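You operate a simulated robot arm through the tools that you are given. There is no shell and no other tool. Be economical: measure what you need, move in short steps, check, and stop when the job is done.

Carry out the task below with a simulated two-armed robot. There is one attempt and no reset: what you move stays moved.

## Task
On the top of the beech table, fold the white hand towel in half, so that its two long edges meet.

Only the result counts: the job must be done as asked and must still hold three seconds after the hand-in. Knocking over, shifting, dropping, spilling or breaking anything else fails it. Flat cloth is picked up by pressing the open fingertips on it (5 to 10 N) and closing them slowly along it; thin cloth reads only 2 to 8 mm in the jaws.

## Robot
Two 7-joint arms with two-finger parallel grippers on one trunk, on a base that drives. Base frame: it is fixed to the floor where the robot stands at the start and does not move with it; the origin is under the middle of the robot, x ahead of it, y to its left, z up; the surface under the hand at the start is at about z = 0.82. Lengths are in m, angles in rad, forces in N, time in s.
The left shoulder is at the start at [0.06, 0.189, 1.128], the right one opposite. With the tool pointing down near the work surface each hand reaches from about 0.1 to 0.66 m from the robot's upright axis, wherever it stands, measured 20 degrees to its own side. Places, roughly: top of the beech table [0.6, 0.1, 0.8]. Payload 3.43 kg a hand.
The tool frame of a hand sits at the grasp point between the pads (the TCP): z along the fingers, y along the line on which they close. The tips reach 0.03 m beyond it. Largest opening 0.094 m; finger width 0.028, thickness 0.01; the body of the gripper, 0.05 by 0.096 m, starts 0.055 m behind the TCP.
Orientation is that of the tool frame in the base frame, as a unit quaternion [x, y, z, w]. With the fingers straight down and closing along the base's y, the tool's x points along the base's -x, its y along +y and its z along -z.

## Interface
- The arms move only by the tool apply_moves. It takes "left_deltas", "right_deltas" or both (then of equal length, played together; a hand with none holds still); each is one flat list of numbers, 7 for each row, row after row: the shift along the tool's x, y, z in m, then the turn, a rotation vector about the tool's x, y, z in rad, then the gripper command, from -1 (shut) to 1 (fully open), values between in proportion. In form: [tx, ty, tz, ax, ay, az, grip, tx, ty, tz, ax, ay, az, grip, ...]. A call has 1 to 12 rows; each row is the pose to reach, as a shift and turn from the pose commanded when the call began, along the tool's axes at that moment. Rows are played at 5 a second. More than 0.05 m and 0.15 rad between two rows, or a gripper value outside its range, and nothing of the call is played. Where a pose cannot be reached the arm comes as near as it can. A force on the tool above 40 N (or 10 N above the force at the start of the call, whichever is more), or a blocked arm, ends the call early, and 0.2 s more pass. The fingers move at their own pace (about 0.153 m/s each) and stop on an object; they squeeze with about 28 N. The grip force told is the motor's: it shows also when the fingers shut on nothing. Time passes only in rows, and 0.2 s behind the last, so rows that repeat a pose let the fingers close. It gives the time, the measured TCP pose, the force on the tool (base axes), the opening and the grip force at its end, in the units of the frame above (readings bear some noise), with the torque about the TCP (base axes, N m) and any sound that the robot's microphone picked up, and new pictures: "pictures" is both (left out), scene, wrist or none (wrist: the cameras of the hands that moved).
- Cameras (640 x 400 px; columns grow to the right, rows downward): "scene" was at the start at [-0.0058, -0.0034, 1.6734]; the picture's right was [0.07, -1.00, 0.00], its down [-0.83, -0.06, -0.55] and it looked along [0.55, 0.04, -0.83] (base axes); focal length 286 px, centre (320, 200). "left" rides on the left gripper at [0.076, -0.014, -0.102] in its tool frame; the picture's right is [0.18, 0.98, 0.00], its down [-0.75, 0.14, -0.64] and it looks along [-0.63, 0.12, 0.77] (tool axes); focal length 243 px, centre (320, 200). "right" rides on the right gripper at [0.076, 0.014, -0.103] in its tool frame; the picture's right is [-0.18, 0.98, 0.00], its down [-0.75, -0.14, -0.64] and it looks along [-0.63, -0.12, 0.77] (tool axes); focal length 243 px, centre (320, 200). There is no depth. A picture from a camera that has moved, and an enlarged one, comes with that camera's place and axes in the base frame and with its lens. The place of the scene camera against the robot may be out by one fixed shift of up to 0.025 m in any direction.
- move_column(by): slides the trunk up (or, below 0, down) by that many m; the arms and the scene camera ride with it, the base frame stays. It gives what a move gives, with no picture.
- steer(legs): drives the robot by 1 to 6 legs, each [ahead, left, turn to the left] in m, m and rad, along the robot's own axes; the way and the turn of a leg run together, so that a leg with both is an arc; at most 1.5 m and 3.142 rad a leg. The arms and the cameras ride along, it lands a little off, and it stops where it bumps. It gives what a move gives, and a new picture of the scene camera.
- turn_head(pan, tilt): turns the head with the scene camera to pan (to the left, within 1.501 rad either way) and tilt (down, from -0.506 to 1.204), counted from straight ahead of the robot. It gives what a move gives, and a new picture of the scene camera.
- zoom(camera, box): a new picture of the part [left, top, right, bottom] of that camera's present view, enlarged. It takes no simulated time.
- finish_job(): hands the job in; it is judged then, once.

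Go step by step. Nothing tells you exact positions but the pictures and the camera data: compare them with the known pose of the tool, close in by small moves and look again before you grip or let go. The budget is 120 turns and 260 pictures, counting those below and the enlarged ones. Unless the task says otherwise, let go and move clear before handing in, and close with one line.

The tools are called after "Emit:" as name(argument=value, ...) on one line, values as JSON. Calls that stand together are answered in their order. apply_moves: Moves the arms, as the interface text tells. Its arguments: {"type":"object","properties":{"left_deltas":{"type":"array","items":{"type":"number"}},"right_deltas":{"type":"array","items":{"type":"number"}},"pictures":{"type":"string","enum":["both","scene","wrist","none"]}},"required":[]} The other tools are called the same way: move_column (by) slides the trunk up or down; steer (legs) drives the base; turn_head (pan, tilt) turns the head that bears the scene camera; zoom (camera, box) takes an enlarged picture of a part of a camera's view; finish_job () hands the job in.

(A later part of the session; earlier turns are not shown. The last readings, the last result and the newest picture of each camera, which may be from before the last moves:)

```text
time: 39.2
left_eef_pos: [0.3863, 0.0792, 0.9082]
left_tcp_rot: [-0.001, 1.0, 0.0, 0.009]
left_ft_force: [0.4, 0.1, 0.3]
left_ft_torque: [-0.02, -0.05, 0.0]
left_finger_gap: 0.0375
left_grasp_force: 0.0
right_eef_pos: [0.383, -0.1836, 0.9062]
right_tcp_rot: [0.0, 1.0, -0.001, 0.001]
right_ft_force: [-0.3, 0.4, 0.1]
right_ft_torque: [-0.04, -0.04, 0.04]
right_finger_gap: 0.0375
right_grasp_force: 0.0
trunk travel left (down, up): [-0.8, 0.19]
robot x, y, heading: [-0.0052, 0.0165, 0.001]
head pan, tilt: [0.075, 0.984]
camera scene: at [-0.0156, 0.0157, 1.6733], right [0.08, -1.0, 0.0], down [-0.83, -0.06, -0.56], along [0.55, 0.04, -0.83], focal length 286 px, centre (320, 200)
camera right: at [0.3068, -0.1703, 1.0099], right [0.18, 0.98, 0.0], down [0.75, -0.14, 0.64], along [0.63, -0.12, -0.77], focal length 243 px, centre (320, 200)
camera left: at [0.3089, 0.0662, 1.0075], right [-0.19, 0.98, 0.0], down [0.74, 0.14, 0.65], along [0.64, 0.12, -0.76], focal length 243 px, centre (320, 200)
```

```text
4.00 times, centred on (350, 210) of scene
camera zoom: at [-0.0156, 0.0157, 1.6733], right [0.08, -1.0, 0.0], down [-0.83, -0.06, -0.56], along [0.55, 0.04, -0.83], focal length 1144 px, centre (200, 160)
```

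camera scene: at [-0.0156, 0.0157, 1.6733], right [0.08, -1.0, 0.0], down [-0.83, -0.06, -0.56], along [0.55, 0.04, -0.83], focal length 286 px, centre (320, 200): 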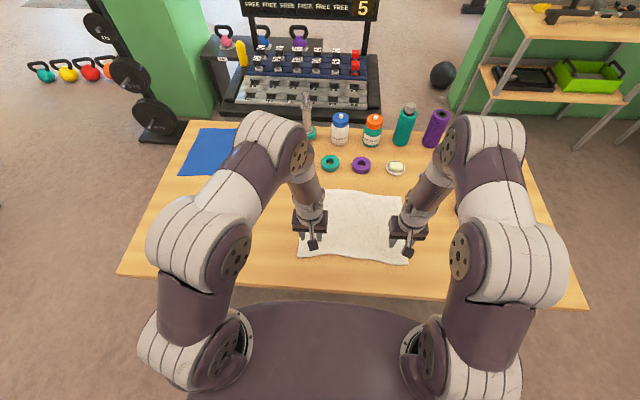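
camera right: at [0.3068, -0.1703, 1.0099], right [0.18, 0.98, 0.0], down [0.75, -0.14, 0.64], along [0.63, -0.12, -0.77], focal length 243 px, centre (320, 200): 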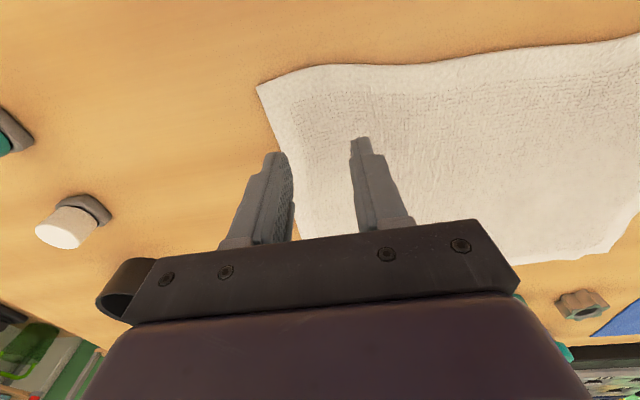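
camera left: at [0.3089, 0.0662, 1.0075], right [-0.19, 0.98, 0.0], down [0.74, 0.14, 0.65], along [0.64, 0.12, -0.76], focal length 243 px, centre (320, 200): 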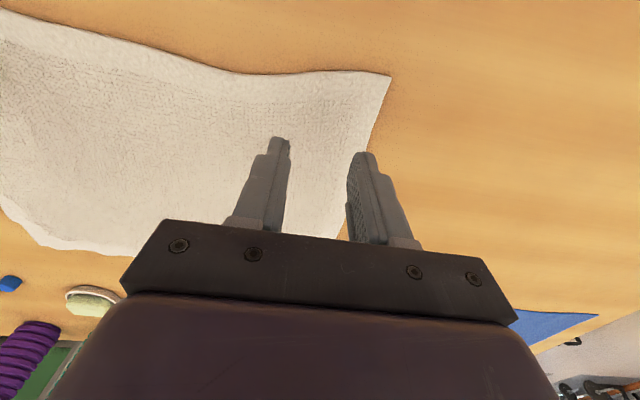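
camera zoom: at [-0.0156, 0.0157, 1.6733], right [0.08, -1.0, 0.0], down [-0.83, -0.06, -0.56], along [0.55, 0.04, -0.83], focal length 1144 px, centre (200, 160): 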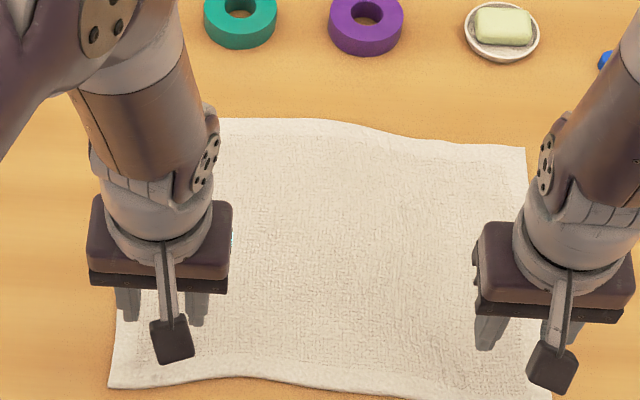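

The towel is now square and flat, with its near edge at about x=0.345 and its far edge at about 0.605. Next I'll yaw the hands 90°, with their cameras facing outward, and move over the far corners.

Emit:
apply_moves(left_deltas=[-0.017, 0.002, -0.01, 0, 0, 0.143, -0.4, -0.034, 0.004, -0.02, 0, 0, 0.286, -0.4, -0.05, 0.006, -0.03, 0, 0, 0.429, -0.4, -0.067, 0.008, -0.042, 0, 0, 0.571, -0.4, -0.084, 0.01, -0.042, 0, 0, 0.714, -0.4, -0.1, 0.012, -0.042, 0, 0, 0.857, -0.4, -0.117, 0.014, -0.042, 0, 0, 1.0, -0.4, -0.134, 0.016, -0.042, 0, 0, 1.143, -0.4, -0.15, 0.018, -0.042, 0, 0, 1.286, -0.4, -0.167, 0.02, -0.042, 0, 0, 1.429, -0.4, -0.184, 0.021, -0.042, 0, 0, 1.571, -0.4], right_deltas=[-0.017, -0.002, -0.01, 0, 0, -0.143, -0.4, -0.034, -0.004, -0.02, 0, 0, -0.286, -0.4, -0.05, -0.006, -0.03, 0, 0, -0.429, -0.4, -0.067, -0.008, -0.044, 0, 0, -0.571, -0.4, -0.084, -0.01, -0.044, 0, 0, -0.714, -0.4, -0.1, -0.012, -0.044, 0, 0, -0.857, -0.4, -0.117, -0.014, -0.044, 0, 0, -1.0, -0.4, -0.134, -0.016, -0.044, 0, 0, -1.143, -0.4, -0.15, -0.016, -0.044, 0, 0, -1.286, -0.4, -0.167, -0.016, -0.044, 0, 0, -1.429, -0.4, -0.187, -0.016, -0.044, 0, 0, -1.571, -0.4])

```text
time: 41.6
left_eef_pos: [0.5725, 0.0999, 0.9515]
left_tcp_rot: [0.708, 0.707, 0.005, 0.005]
left_ft_force: [-0.7, 0.0, -0.3]
left_ft_torque: [0.03, 0.03, 0.0]
left_finger_gap: 0.0281
left_grasp_force: 0.0
right_eef_pos: [0.5706, -0.2014, 0.9505]
right_tcp_rot: [0.708, -0.706, -0.001, 0.001]
right_ft_force: [0.2, -0.3, 0.0]
right_ft_torque: [0.02, 0.02, -0.02]
right_finger_gap: 0.0284
right_grasp_force: 0.1
trunk travel left (down, up): [-0.8, 0.19]
robot x, y, heading: [-0.007, 0.0201, 0.003]
head pan, tilt: [0.075, 0.984]
camera scene: at [-0.01, 0.015, 1.6734], right [0.08, -1.0, 0.0], down [-0.83, -0.06, -0.55], along [0.55, 0.04, -0.83], focal length 286 px, centre (320, 200)
camera right: at [0.5576, -0.2782, 1.0531], right [-0.98, 0.18, 0.0], down [0.14, 0.76, 0.64], along [0.12, 0.63, -0.77], focal length 243 px, centre (320, 200)
camera left: at [0.5569, 0.1763, 1.0536], right [0.98, 0.18, 0.01], down [0.13, -0.75, 0.64], along [0.13, -0.63, -0.77], focal length 243 px, centre (320, 200)
```

scene: 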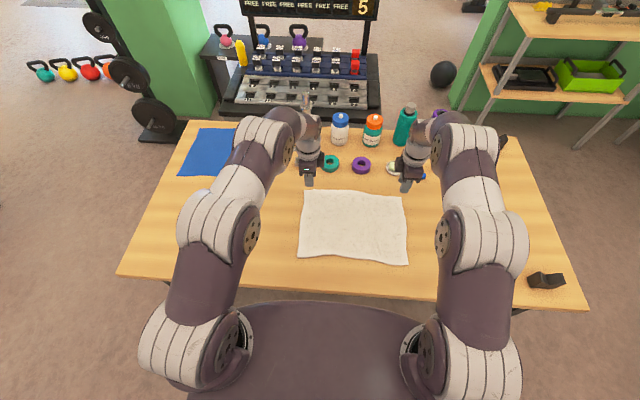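
right: 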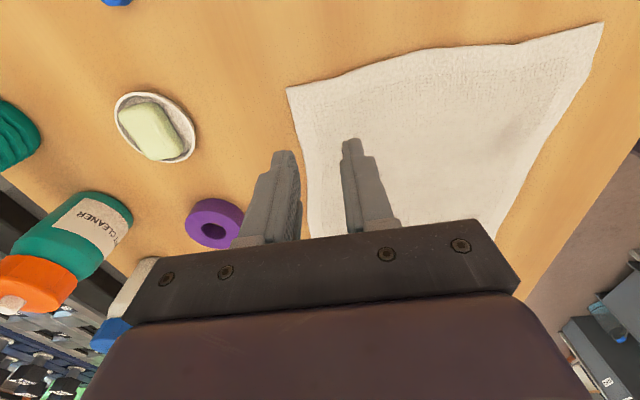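
left: 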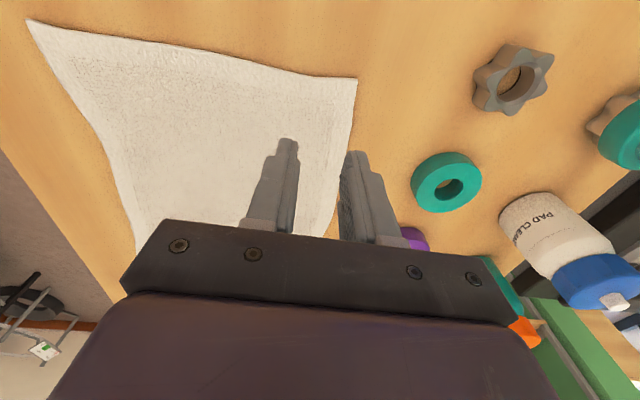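

All four corners are clear now: (0.347, 0.123), (0.602, 0.128), (0.598, -0.223) and (0.349, -0.226). I'll lower the hands to straddle the far edge, leaning slightly so the far finger sits just outside it.

Emit:
apply_moves(left_deltas=[0, 0.0085, 0.029, 0.03, 0, 0, -0.4, 0, 0.017, 0.058, 0.07, 0, 0, -0.4, 0, 0.0255, 0.0865, 0.1, 0, 0, -0.4, 0, 0.0255, 0.0865, 0.1, 0, 0, -0.4], right_deltas=[0, -0.0075, 0.029, -0.03, 0, 0, -0.4, -0.001, -0.015, 0.058, -0.07, 0, 0, -0.4, -0.0014, -0.0224, 0.0855, -0.1, 0, 0, -0.4, -0.0014, -0.0224, 0.0855, -0.1, 0, 0, -0.4], pictures="wrist")

```text
time: 42.6
left_eef_pos: [0.5789, 0.1042, 0.8678]
left_tcp_rot: [0.706, 0.707, -0.03, -0.029]
left_ft_force: [0.1, -0.1, 0.3]
left_ft_torque: [0.0, 0.04, -0.01]
left_finger_gap: 0.0283
left_grasp_force: 0.1
left hand out of reach, approached as far as the arm can: row 2, 3, 4
right_eef_pos: [0.5812, -0.1977, 0.8668]
right_tcp_rot: [-0.706, 0.706, 0.035, -0.036]
right_ft_force: [0.1, 0.1, -0.1]
right_ft_torque: [-0.01, -0.01, -0.01]
right_finger_gap: 0.0282
right_grasp_force: 0.0
right hand out of reach, approached as far as the arm can: row 3, 4
trunk travel left (down, up): [-0.8, 0.19]
robot x, y, heading: [-0.0058, 0.0181, 0.006]
head pan, tilt: [0.075, 0.984]
camera right: at [0.5779, -0.2748, 0.9695], right [-0.98, 0.18, 0.1], down [0.2, 0.76, 0.62], along [0.04, 0.63, -0.78], focal length 243 px, centre (320, 200)
camera left: at [0.5731, 0.1816, 0.9696], right [0.98, 0.19, -0.08], down [0.2, -0.75, 0.63], along [0.05, -0.63, -0.77], focal length 243 px, centre (320, 200)
```

right: 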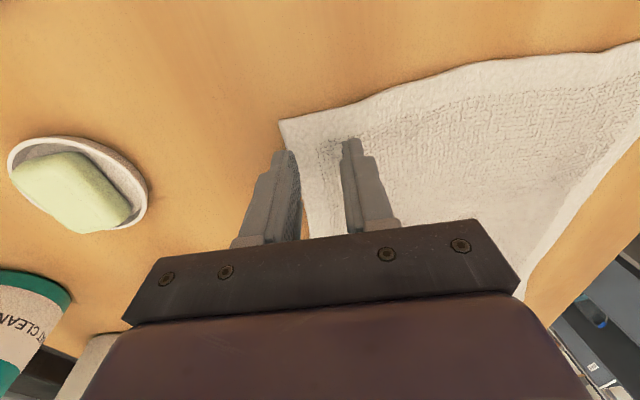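
left: 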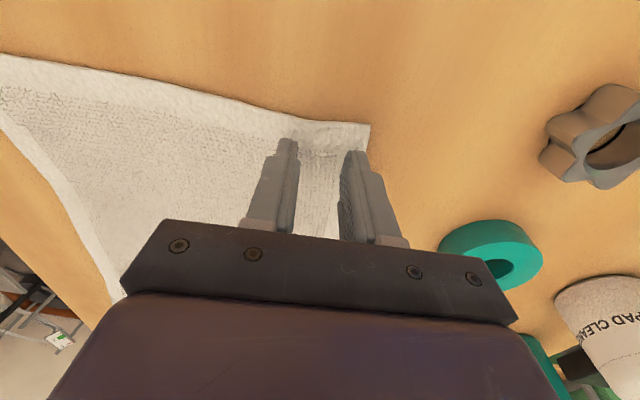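

Just short of reach, so I'll drive the robot 2 cm ahead with the fingers clear of the cloth.

Emit:
steer(legs=[[0.02, 0, 0]])

Emit:
zoom(camera="left", box=[200, 80, 440, 230])

Emit:
zoom(camera="right", box=[200, 80, 440, 230])

```text
time: 43.4
left_eef_pos: [0.5963, 0.104, 0.8687]
left_tcp_rot: [0.705, 0.708, -0.028, -0.029]
left_ft_force: [0.0, 0.7, 0.2]
left_ft_torque: [0.0, 0.0, 0.0]
left_finger_gap: 0.0282
left_grasp_force: 0.0
right_eef_pos: [0.5991, -0.1976, 0.8674]
right_tcp_rot: [0.707, -0.706, -0.034, 0.035]
right_ft_force: [-0.2, 0.1, 0.3]
right_ft_torque: [0.02, -0.02, 0.04]
right_finger_gap: 0.0278
right_grasp_force: 0.0
trunk travel left (down, up): [-0.8, 0.19]
robot x, y, heading: [0.0132, 0.0178, 0.003]
head pan, tilt: [0.075, 0.984]
camera scene: at [0.0037, 0.0152, 1.6735], right [0.08, -1.0, 0.0], down [-0.83, -0.06, -0.56], along [0.55, 0.04, -0.83], focal length 286 px, centre (320, 200)
```

scene: 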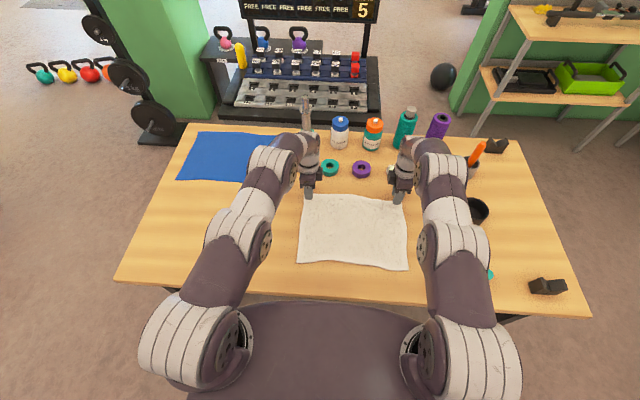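

```text
2.67 times, centred on (320, 155) of left
camera zoom: at [0.5905, 0.1814, 0.9718], right [0.98, 0.19, -0.08], down [0.19, -0.75, 0.63], along [0.06, -0.63, -0.77], focal length 647 px, centre (320, 320)
```

zoom: 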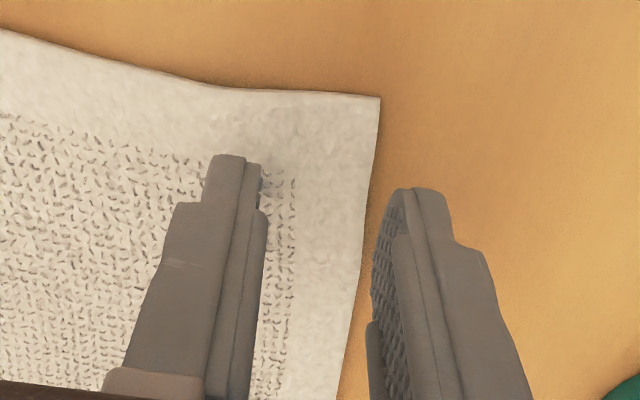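

```text
2.67 times, centred on (320, 155) of right
camera zoom: at [0.5954, -0.275, 0.9716], right [-0.98, 0.18, 0.1], down [0.2, 0.75, 0.62], along [0.04, 0.63, -0.78], focal length 647 px, centre (320, 320)
```

zoom: 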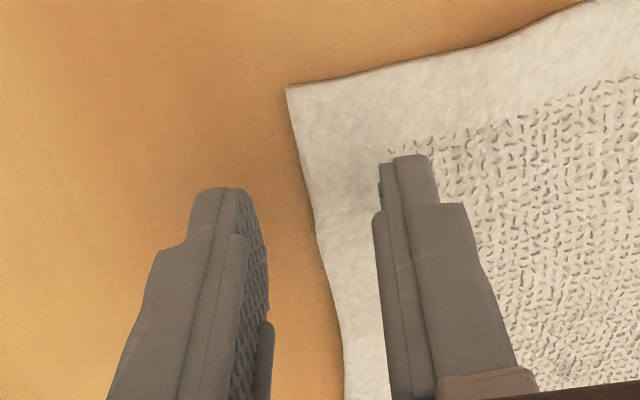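

The left fingers straddle the edge well. I'll shift the right hand 6 mm toward the robot and lower both to light contact.

Emit:
apply_moves(left_deltas=[0, 0, 0.008, 0, 0, 0, -0.4, 0, 0, 0.0155, 0, 0, 0, -0.4, 0, 0, 0.0155, 0, 0, 0, -0.4], right_deltas=[0, 0.006, 0.007, 0, 0, 0, -0.4, 0, 0.006, 0.0142, 0, 0, 0, -0.4, 0, 0.006, 0.0142, 0, 0, 0, -0.4], pictures="wrist")

```text
time: 44.1
left_eef_pos: [0.5963, 0.1051, 0.8523]
left_tcp_rot: [0.707, 0.707, -0.029, -0.029]
left_ft_force: [0.7, -0.5, 4.4]
left_ft_torque: [0.02, 0.07, -0.01]
left_finger_gap: 0.0282
left_grasp_force: 0.0
right_eef_pos: [0.5931, -0.1984, 0.8533]
right_tcp_rot: [0.706, -0.706, -0.035, 0.036]
right_ft_force: [0.1, -0.7, 1.8]
right_ft_torque: [0.01, -0.02, -0.03]
right_finger_gap: 0.028
right_grasp_force: 0.0
trunk travel left (down, up): [-0.8, 0.19]
robot x, y, heading: [0.0119, 0.0193, 0.0]
head pan, tilt: [0.075, 0.984]
camera right: at [0.5892, -0.2757, 0.9568], right [-0.98, 0.18, 0.1], down [0.2, 0.75, 0.62], along [0.04, 0.63, -0.78], focal length 243 px, centre (320, 200)
camera left: at [0.5908, 0.1812, 0.9548], right [0.98, 0.19, -0.08], down [0.19, -0.75, 0.63], along [0.06, -0.63, -0.77], focal length 243 px, centre (320, 200)
```

right: 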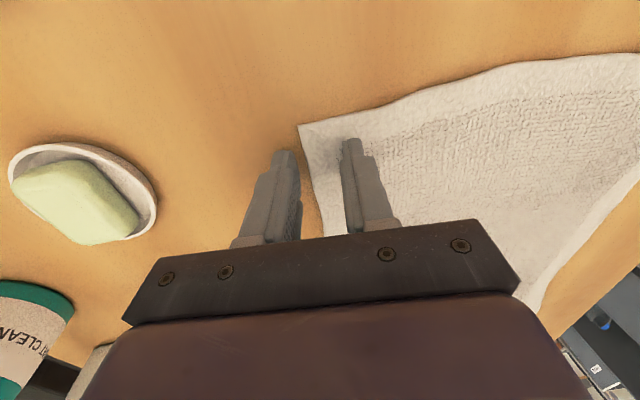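
left: 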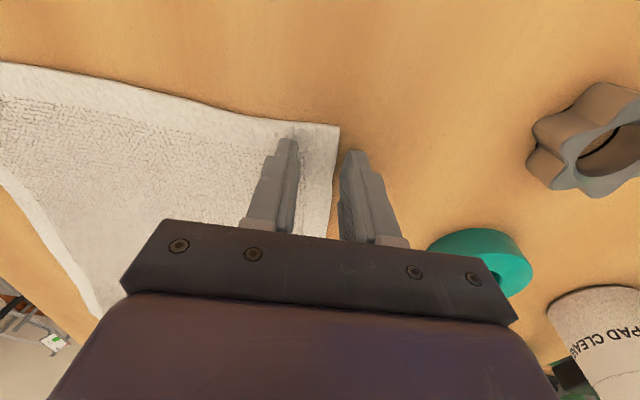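

I'll move both a touch farther onto the cloth, press a bit more and close slowly.

Emit:
apply_moves(left_deltas=[0, -0.003, -0.003, 0, 0, 0, -0.4, 0, -0.003, 0.0012, 0, 0, 0, -0.4, 0, -0.003, 0.0012, 0, 0, 0, -0.5, 0, -0.003, 0.0012, 0, 0, 0, -0.58, 0, -0.003, 0.0012, 0, 0, 0, -0.66, 0, -0.003, 0.0012, 0, 0, 0, -0.74, 0, -0.003, 0.0012, 0, 0, 0, -0.82, 0, -0.003, 0.0012, 0, 0, 0, -0.9, 0, -0.003, 0.0012, 0, 0, 0, -1, 0, -0.003, 0.0012, 0, 0, 0, -1], right_deltas=[0, 0.007, -0.003, 0, 0, 0, -0.4, 0, 0.007, 0.0028, 0, 0, 0, -0.4, 0, 0.007, 0.0028, 0, 0, 0, -0.5, 0, 0.007, 0.0028, 0, 0, 0, -0.58, 0, 0.007, 0.0028, 0, 0, 0, -0.66, 0, 0.007, 0.0028, 0, 0, 0, -0.74, 0, 0.007, 0.0028, 0, 0, 0, -0.82, 0, 0.007, 0.0028, 0, 0, 0, -0.9, 0, 0.007, 0.0028, 0, 0, 0, -1, 0, 0.007, 0.0028, 0, 0, 0, -1], pictures="wrist")

```text
time: 46.4
left_eef_pos: [0.5908, 0.1045, 0.8532]
left_tcp_rot: [0.707, 0.707, -0.028, -0.029]
left_ft_force: [-0.6, 0.5, 10.5]
left_ft_torque: [0.0, 0.08, -0.02]
left_finger_gap: 0.003
left_grasp_force: 28.1
right_eef_pos: [0.5853, -0.1982, 0.8521]
right_tcp_rot: [-0.706, 0.706, 0.034, -0.035]
right_ft_force: [-3.2, 0.0, 9.6]
right_ft_torque: [0.0, 0.14, 0.01]
right_finger_gap: 0.0049
right_grasp_force: 27.6
trunk travel left (down, up): [-0.8, 0.19]
robot x, y, heading: [0.0175, 0.0191, 0.001]
head pan, tilt: [0.075, 0.984]
camera right: at [0.581, -0.2753, 0.9564], right [-0.98, 0.18, 0.1], down [0.2, 0.76, 0.62], along [0.04, 0.63, -0.78], focal length 243 px, centre (320, 200)
camera left: at [0.5862, 0.1813, 0.9553], right [0.98, 0.19, -0.08], down [0.19, -0.75, 0.63], along [0.06, -0.63, -0.77], focal length 243 px, centre (320, 200)
```

right: 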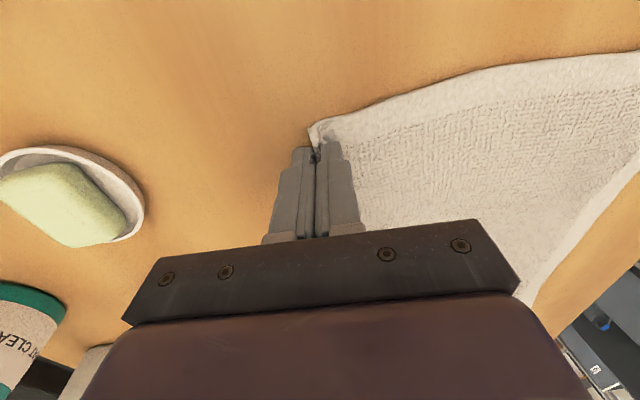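
left: 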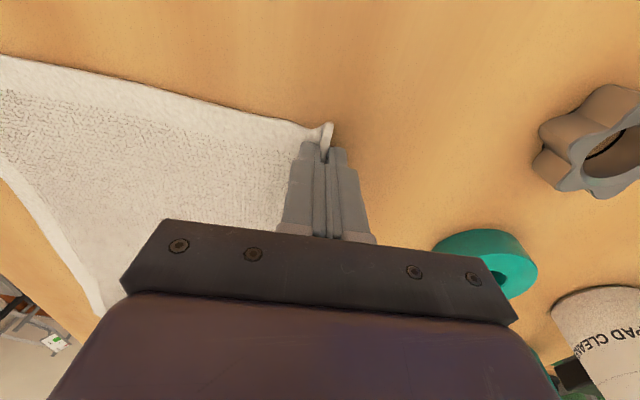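

The edge is pinched standing up between the fingers at both corners. I'll lift along an arc around the towel's midline, tilting the fingers forward.

Emit:
apply_moves(left_deltas=[0, -0.007, -0.0229, -0.09, 0, 0, -1, 0, -0.0187, -0.0443, -0.18, 0, 0, -1, 0, -0.0346, -0.0628, -0.27, 0, 0, -1, 0, -0.0543, -0.0781, -0.36, 0, 0, -1, 0, -0.0767, -0.0893, -0.45, 0, 0, -1, 0, -0.1011, -0.0958, -0.54, 0, 0, -1, 0, -0.1011, -0.0958, -0.54, 0, 0, -1], right_deltas=[0, 0.007, -0.0229, 0.09, 0, 0, -1, 0, 0.0187, -0.0443, 0.18, 0, 0, -1, 0, 0.0346, -0.0628, 0.27, 0, 0, -1, 0, 0.0543, -0.0781, 0.36, 0, 0, -1, 0, 0.0767, -0.0893, 0.45, 0, 0, -1, 0, 0.1011, -0.0958, 0.54, 0, 0, -1, 0, 0.1011, -0.0958, 0.54, 0, 0, -1])

Emit:
zoom(camera="scene", box=[270, 170, 430, 270])

```text
time: 48.0
left_eef_pos: [0.5036, 0.1055, 0.9544]
left_tcp_rot: [0.688, 0.69, 0.16, 0.159]
left_ft_force: [0.4, 0.0, -0.7]
left_ft_torque: [0.03, 0.07, 0.01]
left_finger_gap: 0.0026
left_grasp_force: 28.3
right_eef_pos: [0.4966, -0.1972, 0.9544]
right_tcp_rot: [-0.69, 0.69, -0.155, 0.154]
right_ft_force: [0.9, 1.0, -0.3]
right_ft_torque: [0.01, 0.11, -0.02]
right_finger_gap: 0.0043
right_grasp_force: 28.3
trunk travel left (down, up): [-0.8, 0.19]
robot x, y, heading: [0.0116, 0.0175, 0.001]
head pan, tilt: [0.075, 0.984]
camera scene: at [0.0123, 0.0146, 1.6733], right [0.08, -1.0, 0.0], down [-0.83, -0.06, -0.55], along [0.55, 0.04, -0.83], focal length 286 px, centre (320, 200)
camera right: at [0.4405, -0.2745, 1.0422], right [-0.89, 0.18, -0.42], down [-0.15, 0.75, 0.64], along [0.43, 0.63, -0.64], focal length 243 px, centre (320, 200)
camera left: at [0.4457, 0.1817, 1.0391], right [0.88, 0.19, 0.43], down [-0.16, -0.75, 0.64], along [0.44, -0.63, -0.64], focal length 243 px, centre (320, 200)
```

scene: 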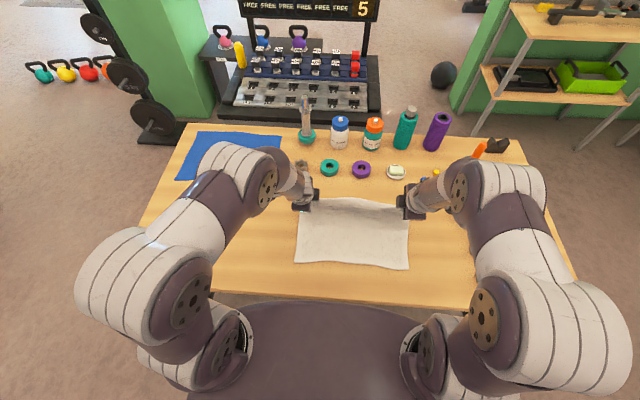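
right: 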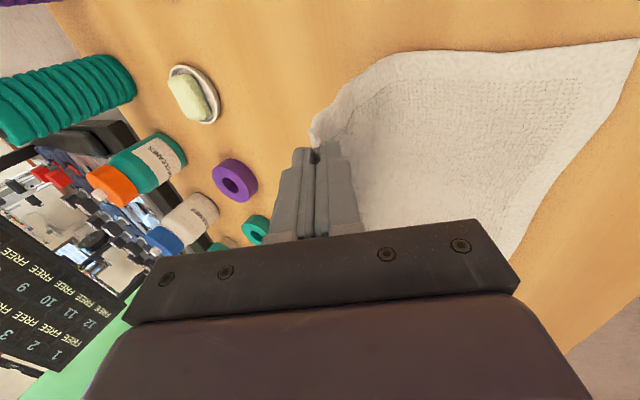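
left: 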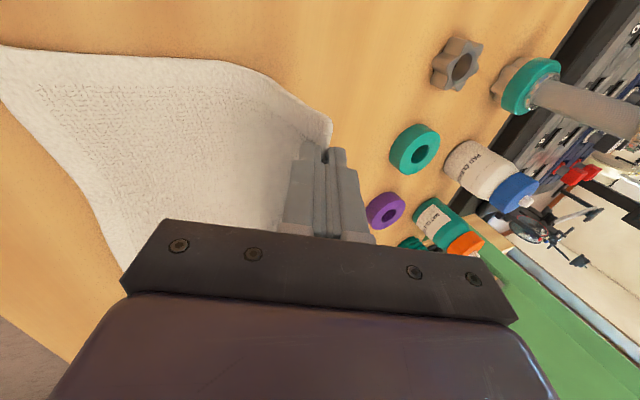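

```text
4.00 times, centred on (350, 220) of scene
camera zoom: at [0.0123, 0.0146, 1.6733], right [0.08, -1.0, 0.0], down [-0.83, -0.06, -0.55], along [0.55, 0.04, -0.83], focal length 1144 px, centre (200, 120)
```

zoom: 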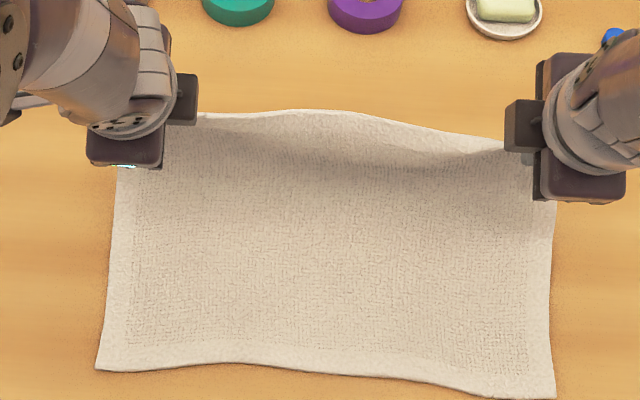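

The cloth follows cleanly this time. Driving back 9 cm now.

Emit:
steer(legs=[[-0.09, 0, 0]])

Emit:
zoom(camera="right", box=[0, 0, 640, 400])

Emit:
zoom(camera="left", box=[0, 0, 640, 400])

```text
time: 49.1
left_eef_pos: [0.4104, 0.1049, 0.9553]
left_tcp_rot: [0.689, 0.689, 0.16, 0.161]
left_ft_force: [-0.4, -0.8, 0.2]
left_ft_torque: [-0.03, 0.04, -0.01]
left_finger_gap: 0.0029
left_grasp_force: 27.8
right_eef_pos: [0.4049, -0.1983, 0.957]
right_tcp_rot: [0.691, -0.69, 0.155, -0.152]
right_ft_force: [0.1, 0.4, 0.2]
right_ft_torque: [-0.02, 0.07, 0.0]
right_finger_gap: 0.0047
right_grasp_force: 27.7
trunk travel left (down, up): [-0.8, 0.19]
robot x, y, heading: [-0.0783, 0.0193, 0.001]
head pan, tilt: [0.075, 0.984]
camera scene: at [-0.0821, 0.015, 1.6734], right [0.07, -1.0, 0.0], down [-0.83, -0.06, -0.55], along [0.55, 0.04, -0.83], focal length 286 px, centre (320, 200)
```

scene: 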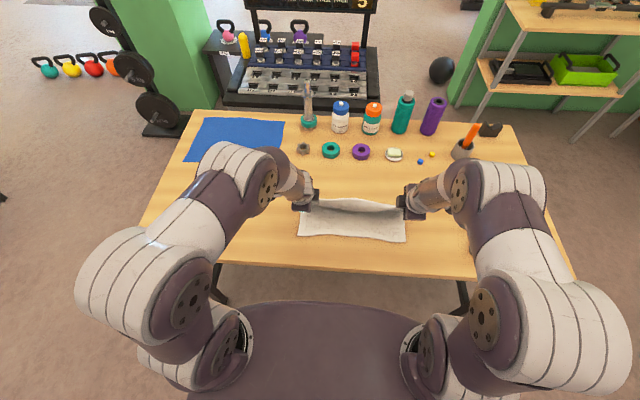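

```text
1.00 times, centred on (320, 200) of right (not enlarged: the box is as wide or as high as the picture)
camera zoom: at [0.3473, -0.2745, 1.0432], right [-0.89, 0.18, -0.42], down [-0.15, 0.75, 0.64], along [0.43, 0.63, -0.64], focal length 243 px, centre (320, 200)
```

zoom: 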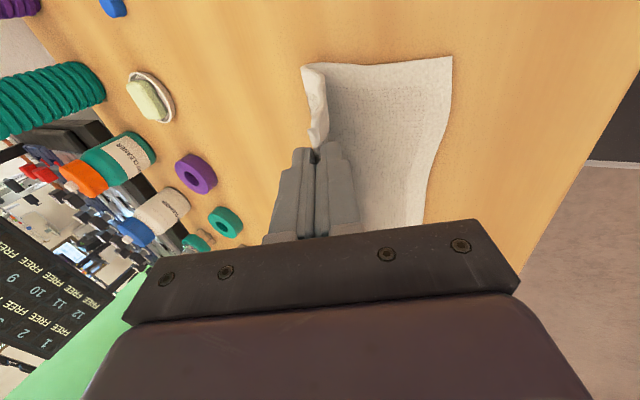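

```text
1.00 times, centred on (320, 200) of left (not enlarged: the box is as wide or as high as the picture)
camera zoom: at [0.3528, 0.1818, 1.0399], right [0.88, 0.18, 0.43], down [-0.16, -0.75, 0.64], along [0.44, -0.63, -0.64], focal length 243 px, centre (320, 200)
```

zoom: 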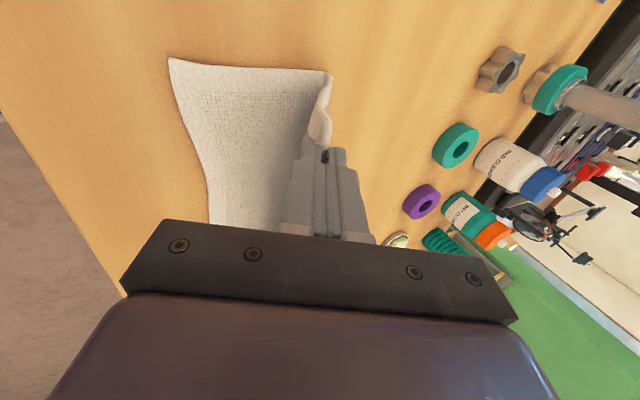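

Side views confirm the fold line at x≈0.477, exactly mid-towel. I'll lower and tilt further, then drive back a bit more.

Emit:
apply_moves(left_deltas=[0.002, -0.0122, 0.0181, -0.122, 0, 0, -1, 0.003, -0.0244, 0.0363, -0.245, 0, 0, -1, 0.003, -0.0244, 0.0363, -0.245, 0, 0, -1], right_deltas=[0.002, 0.0095, 0.0194, 0.122, 0, 0, -1, 0.003, 0.019, 0.0389, 0.245, 0, 0, -1, 0.003, 0.019, 0.0389, 0.245, 0, 0, -1], pictures="none")

Emit:
steer(legs=[[-0.045, 0, 0]])

Emit:
zoom(camera="right", box=[0, 0, 640, 400])

Emit:
zoom(camera="left", box=[0, 0, 640, 400])

```text
time: 49.9
left_eef_pos: [0.4042, 0.1086, 0.912]
left_tcp_rot: [0.664, 0.663, 0.244, 0.244]
left_ft_force: [3.4, -11.9, 1.6]
left_ft_torque: [-0.29, -0.05, -0.13]
left_finger_gap: 0.0031
left_grasp_force: 28.4
left hand out of reach, approached as far as the arm can: row 1, 2
right_eef_pos: [0.484, -0.1995, 0.9498]
right_tcp_rot: [-0.667, 0.668, -0.235, 0.233]
right_ft_force: [-4.8, 10.9, -0.1]
right_ft_torque: [0.25, 0.17, 0.31]
right_finger_gap: 0.0048
right_grasp_force: 27.7
right hand out of reach, approached as far as the arm can: row 1, 2, 3
trunk travel left (down, up): [-0.8, 0.19]
robot x, y, heading: [-0.0749, 0.0139, 0.001]
head pan, tilt: [0.075, 0.984]
```

```text
time: 50.8
left_eef_pos: [0.3632, 0.1089, 0.9099]
left_tcp_rot: [0.664, 0.664, 0.242, 0.243]
left_ft_force: [4.3, -12.7, 2.6]
left_ft_torque: [-0.3, -0.02, -0.15]
left_finger_gap: 0.0028
left_grasp_force: 28.2
right_eef_pos: [0.4436, -0.199, 0.9487]
right_tcp_rot: [-0.668, 0.668, -0.234, 0.232]
right_ft_force: [-3.9, 12.3, -1.2]
right_ft_torque: [0.26, 0.22, 0.29]
right_finger_gap: 0.0045
right_grasp_force: 28.0
trunk travel left (down, up): [-0.8, 0.19]
robot x, y, heading: [-0.1205, 0.0201, 0.001]
head pan, tilt: [0.075, 0.984]
camera scene: at [-0.1225, 0.0149, 1.6733], right [0.08, -1.0, 0.0], down [-0.83, -0.06, -0.55], along [0.55, 0.04, -0.83], focal length 286 px, centre (320, 200)
```

scene: 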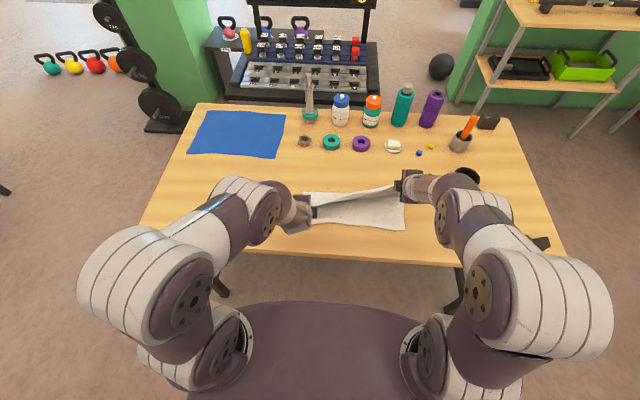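

```text
1.00 times, centred on (320, 200) of right (not enlarged: the box is as wide or as high as the picture)
camera zoom: at [0.3685, -0.2761, 1.0194], right [-0.77, 0.18, -0.61], down [-0.29, 0.76, 0.59], along [0.57, 0.63, -0.53], focal length 243 px, centre (320, 200)
```

zoom: 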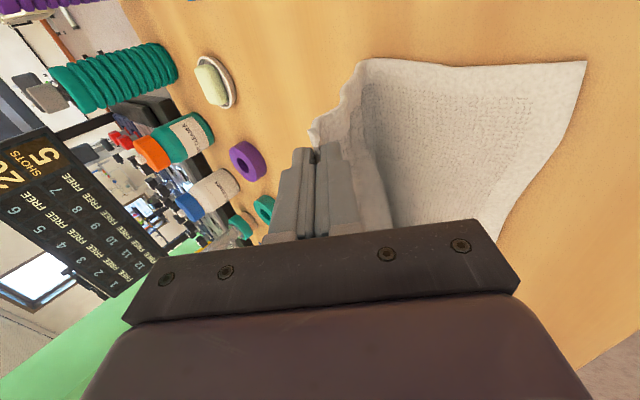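

```text
1.00 times, centred on (320, 200) of left (not enlarged: the box is as wide or as high as the picture)
camera zoom: at [0.2859, 0.1855, 0.9792], right [0.75, 0.18, 0.63], down [-0.31, -0.75, 0.58], along [0.58, -0.63, -0.51], focal length 243 px, centre (320, 200)
```

zoom: 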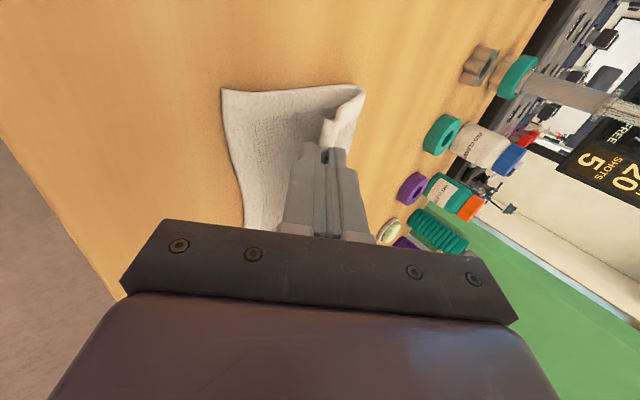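

The right hand hit a reach limit and lagged behind. I'll bring the left hand level with it first, then drive back farther so both have room.

Emit:
apply_moves(left_deltas=[-0.0015, 0.0294, 0.0117, 0, 0, 0, -1, -0.003, 0.0588, 0.0233, 0, 0, 0, -1, -0.003, 0.0588, 0.0233, 0, 0, 0, -1], pictures="none")

Emit:
zoom(camera="scene", box=[270, 150, 430, 250])

```text
time: 51.6
left_eef_pos: [0.4192, 0.1056, 0.9333]
left_tcp_rot: [0.664, 0.663, 0.244, 0.244]
left_ft_force: [0.9, 0.1, -0.6]
left_ft_torque: [-0.02, 0.07, -0.02]
left_finger_gap: 0.0025
left_grasp_force: 27.9
right_eef_pos: [0.4408, -0.2, 0.9506]
right_tcp_rot: [0.667, -0.667, 0.235, -0.234]
right_ft_force: [0.6, 0.2, 0.4]
right_ft_torque: [0.02, 0.12, -0.01]
right_finger_gap: 0.0044
right_grasp_force: 28.3
trunk travel left (down, up): [-0.8, 0.19]
robot x, y, heading: [-0.1213, 0.0165, -0.001]
head pan, tilt: [0.075, 0.984]
```

```text
4.00 times, centred on (350, 200) of scene
camera zoom: at [-0.128, 0.0152, 1.6735], right [0.08, -1.0, 0.0], down [-0.83, -0.06, -0.55], along [0.55, 0.04, -0.83], focal length 1144 px, centre (200, 200)
```

zoom: 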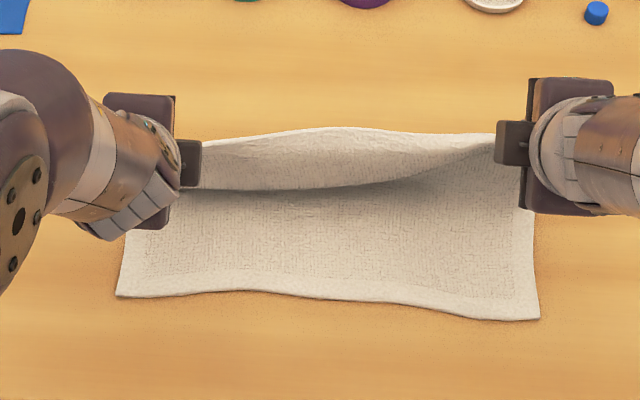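

Both edges are level and the near edge is undisturbed. I'll lower both hands.

Emit:
apply_moves(left_deltas=[0, -0.0112, 0.0134, 0, 0, 0, -1, 0, -0.0225, 0.0268, 0, 0, 0, -1, 0, -0.0225, 0.0268, 0, 0, 0, -1], right_deltas=[0, 0.014, 0.0175, -0.037, 0, 0, -1, 0, 0.0281, 0.0351, -0.075, 0, 0, -1, 0, 0.0281, 0.0351, -0.075, 0, 0, -1], pictures="none")

```text
time: 52.4
left_eef_pos: [0.421, 0.1039, 0.8983]
left_tcp_rot: [0.664, 0.664, 0.243, 0.243]
left_ft_force: [-0.5, -0.2, -0.1]
left_ft_torque: [0.0, 0.0, -0.03]
left_finger_gap: 0.0028
left_grasp_force: 27.6
right_eef_pos: [0.4415, -0.1998, 0.9058]
right_tcp_rot: [0.676, -0.675, 0.209, -0.209]
right_ft_force: [-0.4, 0.5, 0.4]
right_ft_torque: [0.01, 0.04, 0.0]
right_finger_gap: 0.0043
right_grasp_force: 27.7
trunk travel left (down, up): [-0.8, 0.19]
robot x, y, heading: [-0.1248, 0.0172, 0.001]
head pan, tilt: [0.075, 0.984]
```

Both reached. Driving back 5.5 cm.

Emit:
steer(legs=[[-0.055, 0, 0]])

Emit:
zoom(camera="right", box=[0, 0, 640, 400])

Emit:
zoom(camera="left", box=[0, 0, 640, 400])

```text
time: 53.3
left_eef_pos: [0.3672, 0.104, 0.8971]
left_tcp_rot: [0.664, 0.664, 0.243, 0.243]
left_ft_force: [0.3, -0.4, -1.3]
left_ft_torque: [0.01, 0.06, 0.02]
left_finger_gap: 0.0027
left_grasp_force: 28.0
right_eef_pos: [0.3889, -0.2001, 0.9042]
right_tcp_rot: [-0.675, 0.676, -0.21, 0.208]
right_ft_force: [0.4, 1.1, 0.1]
right_ft_torque: [0.01, -0.03, 0.01]
right_finger_gap: 0.0045
right_grasp_force: 28.2
trunk travel left (down, up): [-0.8, 0.19]
robot x, y, heading: [-0.1769, 0.016, -0.006]
head pan, tilt: [0.075, 0.984]
camera scene: at [-0.1793, 0.0151, 1.6734], right [0.07, -1.0, 0.0], down [-0.83, -0.06, -0.55], along [0.55, 0.04, -0.83], focal length 286 px, centre (320, 200)
```

scene: 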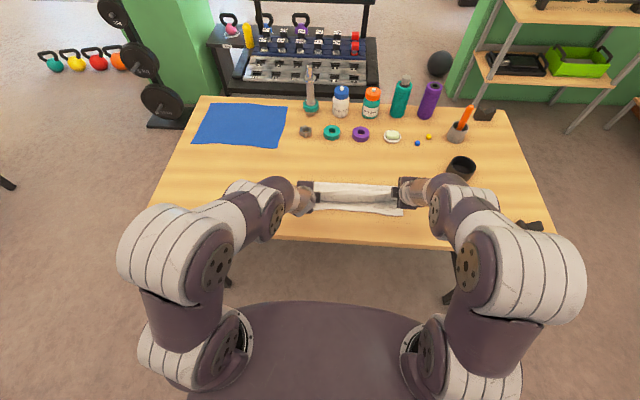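

```text
1.00 times, centred on (320, 200) of right (not enlarged: the box is as wide or as high as the picture)
camera zoom: at [0.3189, -0.2768, 0.9815], right [-0.81, 0.18, -0.55], down [-0.24, 0.76, 0.61], along [0.53, 0.63, -0.57], focal length 243 px, centre (320, 200)
```

zoom: 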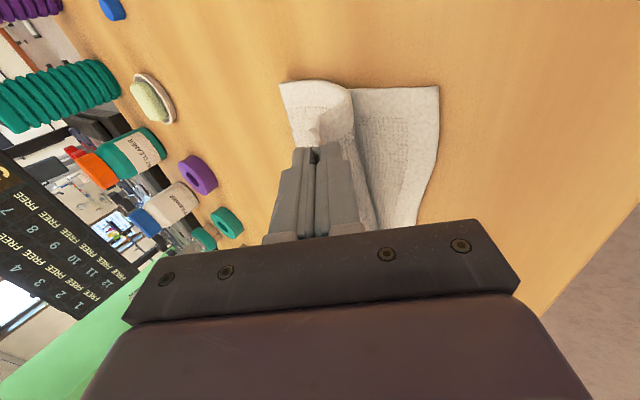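

```text
1.00 times, centred on (320, 200) of left (not enlarged: the box is as wide or as high as the picture)
camera zoom: at [0.2914, 0.1812, 0.9655], right [0.75, 0.18, 0.63], down [-0.31, -0.75, 0.58], along [0.58, -0.63, -0.51], focal length 243 px, centre (320, 200)
```

zoom: 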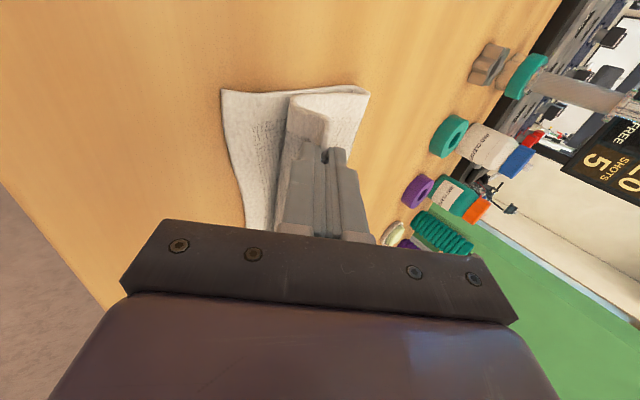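

The fold line still sits at the middle (x≈0.476–0.480) and the near edge at ≈0.35. I'll lower the held edge close to the bottom layer.

Emit:
apply_moves(left_deltas=[0, -0.009, 0.0107, 0, 0, 0, -1, 0, -0.018, 0.0214, 0, 0, 0, -1, 0, -0.018, 0.0214, 0, 0, 0, -1], right_deltas=[0, 0.0145, 0.0106, 0, 0, 0, -1, 0, 0.0291, 0.0213, 0, 0, 0, -1, 0, 0.0291, 0.0213, 0, 0, 0, -1], pictures="wrist")

```text
time: 54.1
left_eef_pos: [0.366, 0.1064, 0.87]
left_tcp_rot: [0.664, 0.664, 0.243, 0.244]
left_ft_force: [-0.2, -1.0, -0.4]
left_ft_torque: [0.04, 0.04, -0.02]
left_finger_gap: 0.0024
left_grasp_force: 28.2
right_eef_pos: [0.3744, -0.1982, 0.8705]
right_tcp_rot: [0.676, -0.676, 0.209, -0.208]
right_ft_force: [-0.2, -1.0, -0.1]
right_ft_torque: [0.03, -0.03, 0.01]
right_finger_gap: 0.0042
right_grasp_force: 28.2
trunk travel left (down, up): [-0.8, 0.19]
robot x, y, heading: [-0.1752, 0.016, -0.005]
head pan, tilt: [0.075, 0.984]
camera right: at [0.305, -0.2764, 0.948], right [-0.81, 0.18, -0.56], down [-0.24, 0.76, 0.61], along [0.53, 0.63, -0.57], focal length 243 px, centre (320, 200)
camera left: at [0.2903, 0.1823, 0.9378], right [0.75, 0.18, 0.64], down [-0.31, -0.75, 0.58], along [0.59, -0.63, -0.51], focal length 243 px, centre (320, 200)
```

right: 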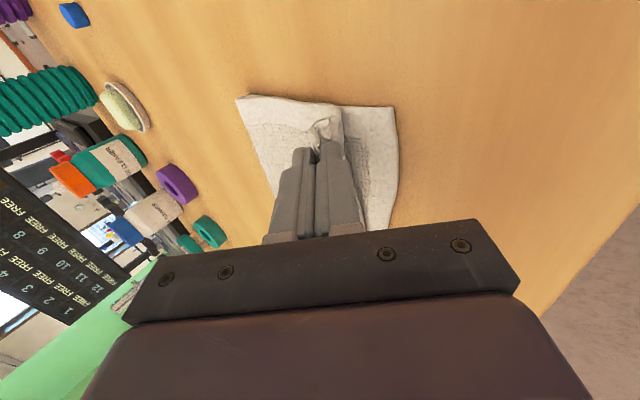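
left: 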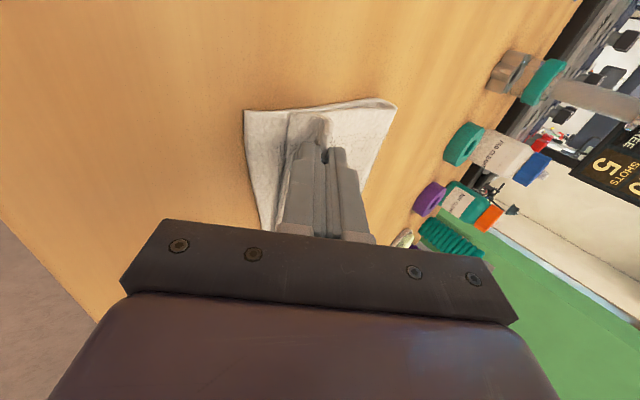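

The top layer lies neatly and its edge is about 2.5 cm short of the near edge. Driving back 2.5 cm and checking close up.

Emit:
steer(legs=[[-0.025, 0, 0]])

Emit:
zoom(camera="right", box=[200, 60, 440, 210])

Emit:
zoom(camera="left", box=[200, 60, 440, 210])

Emit:
zoom(camera="scene", box=[270, 130, 430, 230])

```text
time: 54.9
left_eef_pos: [0.3445, 0.1057, 0.8671]
left_tcp_rot: [0.664, 0.665, 0.242, 0.242]
left_ft_force: [0.5, 0.2, -1.2]
left_ft_torque: [-0.01, 0.04, 0.02]
left_finger_gap: 0.0028
left_grasp_force: 27.6
right_eef_pos: [0.3526, -0.1999, 0.8689]
right_tcp_rot: [-0.676, 0.676, -0.209, 0.207]
right_ft_force: [0.4, 0.4, -0.3]
right_ft_torque: [0.03, 0.04, 0.03]
right_finger_gap: 0.0042
right_grasp_force: 28.3
trunk travel left (down, up): [-0.8, 0.19]
robot x, y, heading: [-0.199, 0.0169, -0.002]
head pan, tilt: [0.075, 0.984]
camera scene: at [-0.2012, 0.0151, 1.6733], right [0.07, -1.0, 0.0], down [-0.83, -0.06, -0.55], along [0.55, 0.04, -0.83], focal length 286 px, centre (320, 200)
```

scene: 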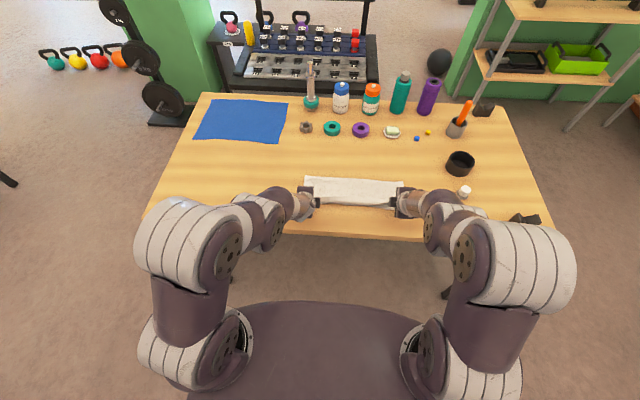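

```text
2.67 times, centred on (320, 135) of right
camera zoom: at [0.2829, -0.2766, 0.9466], right [-0.81, 0.18, -0.55], down [-0.24, 0.76, 0.61], along [0.53, 0.63, -0.57], focal length 647 px, centre (320, 373)
```

zoom: 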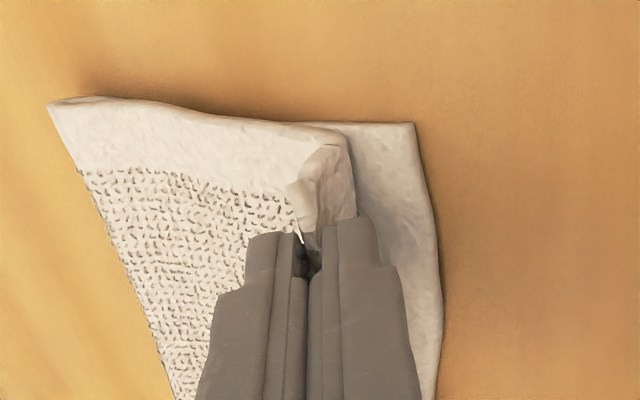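

```text
2.67 times, centred on (320, 135) of left
camera zoom: at [0.2683, 0.1821, 0.9364], right [0.75, 0.18, 0.63], down [-0.31, -0.75, 0.58], along [0.58, -0.63, -0.51], focal length 647 px, centre (320, 373)
```

zoom: 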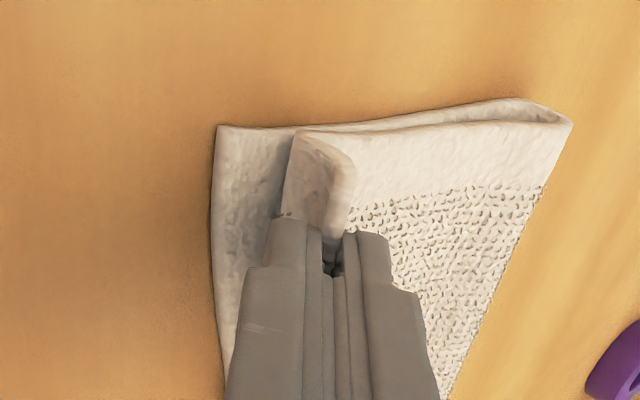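

```text
4.00 times, centred on (350, 180) of scene
camera zoom: at [-0.2012, 0.0151, 1.6733], right [0.07, -1.0, 0.0], down [-0.83, -0.06, -0.55], along [0.55, 0.04, -0.83], focal length 1144 px, centre (200, 280)
```

zoom: 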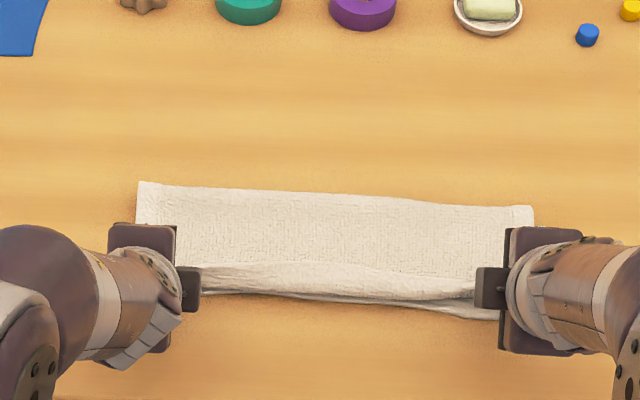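

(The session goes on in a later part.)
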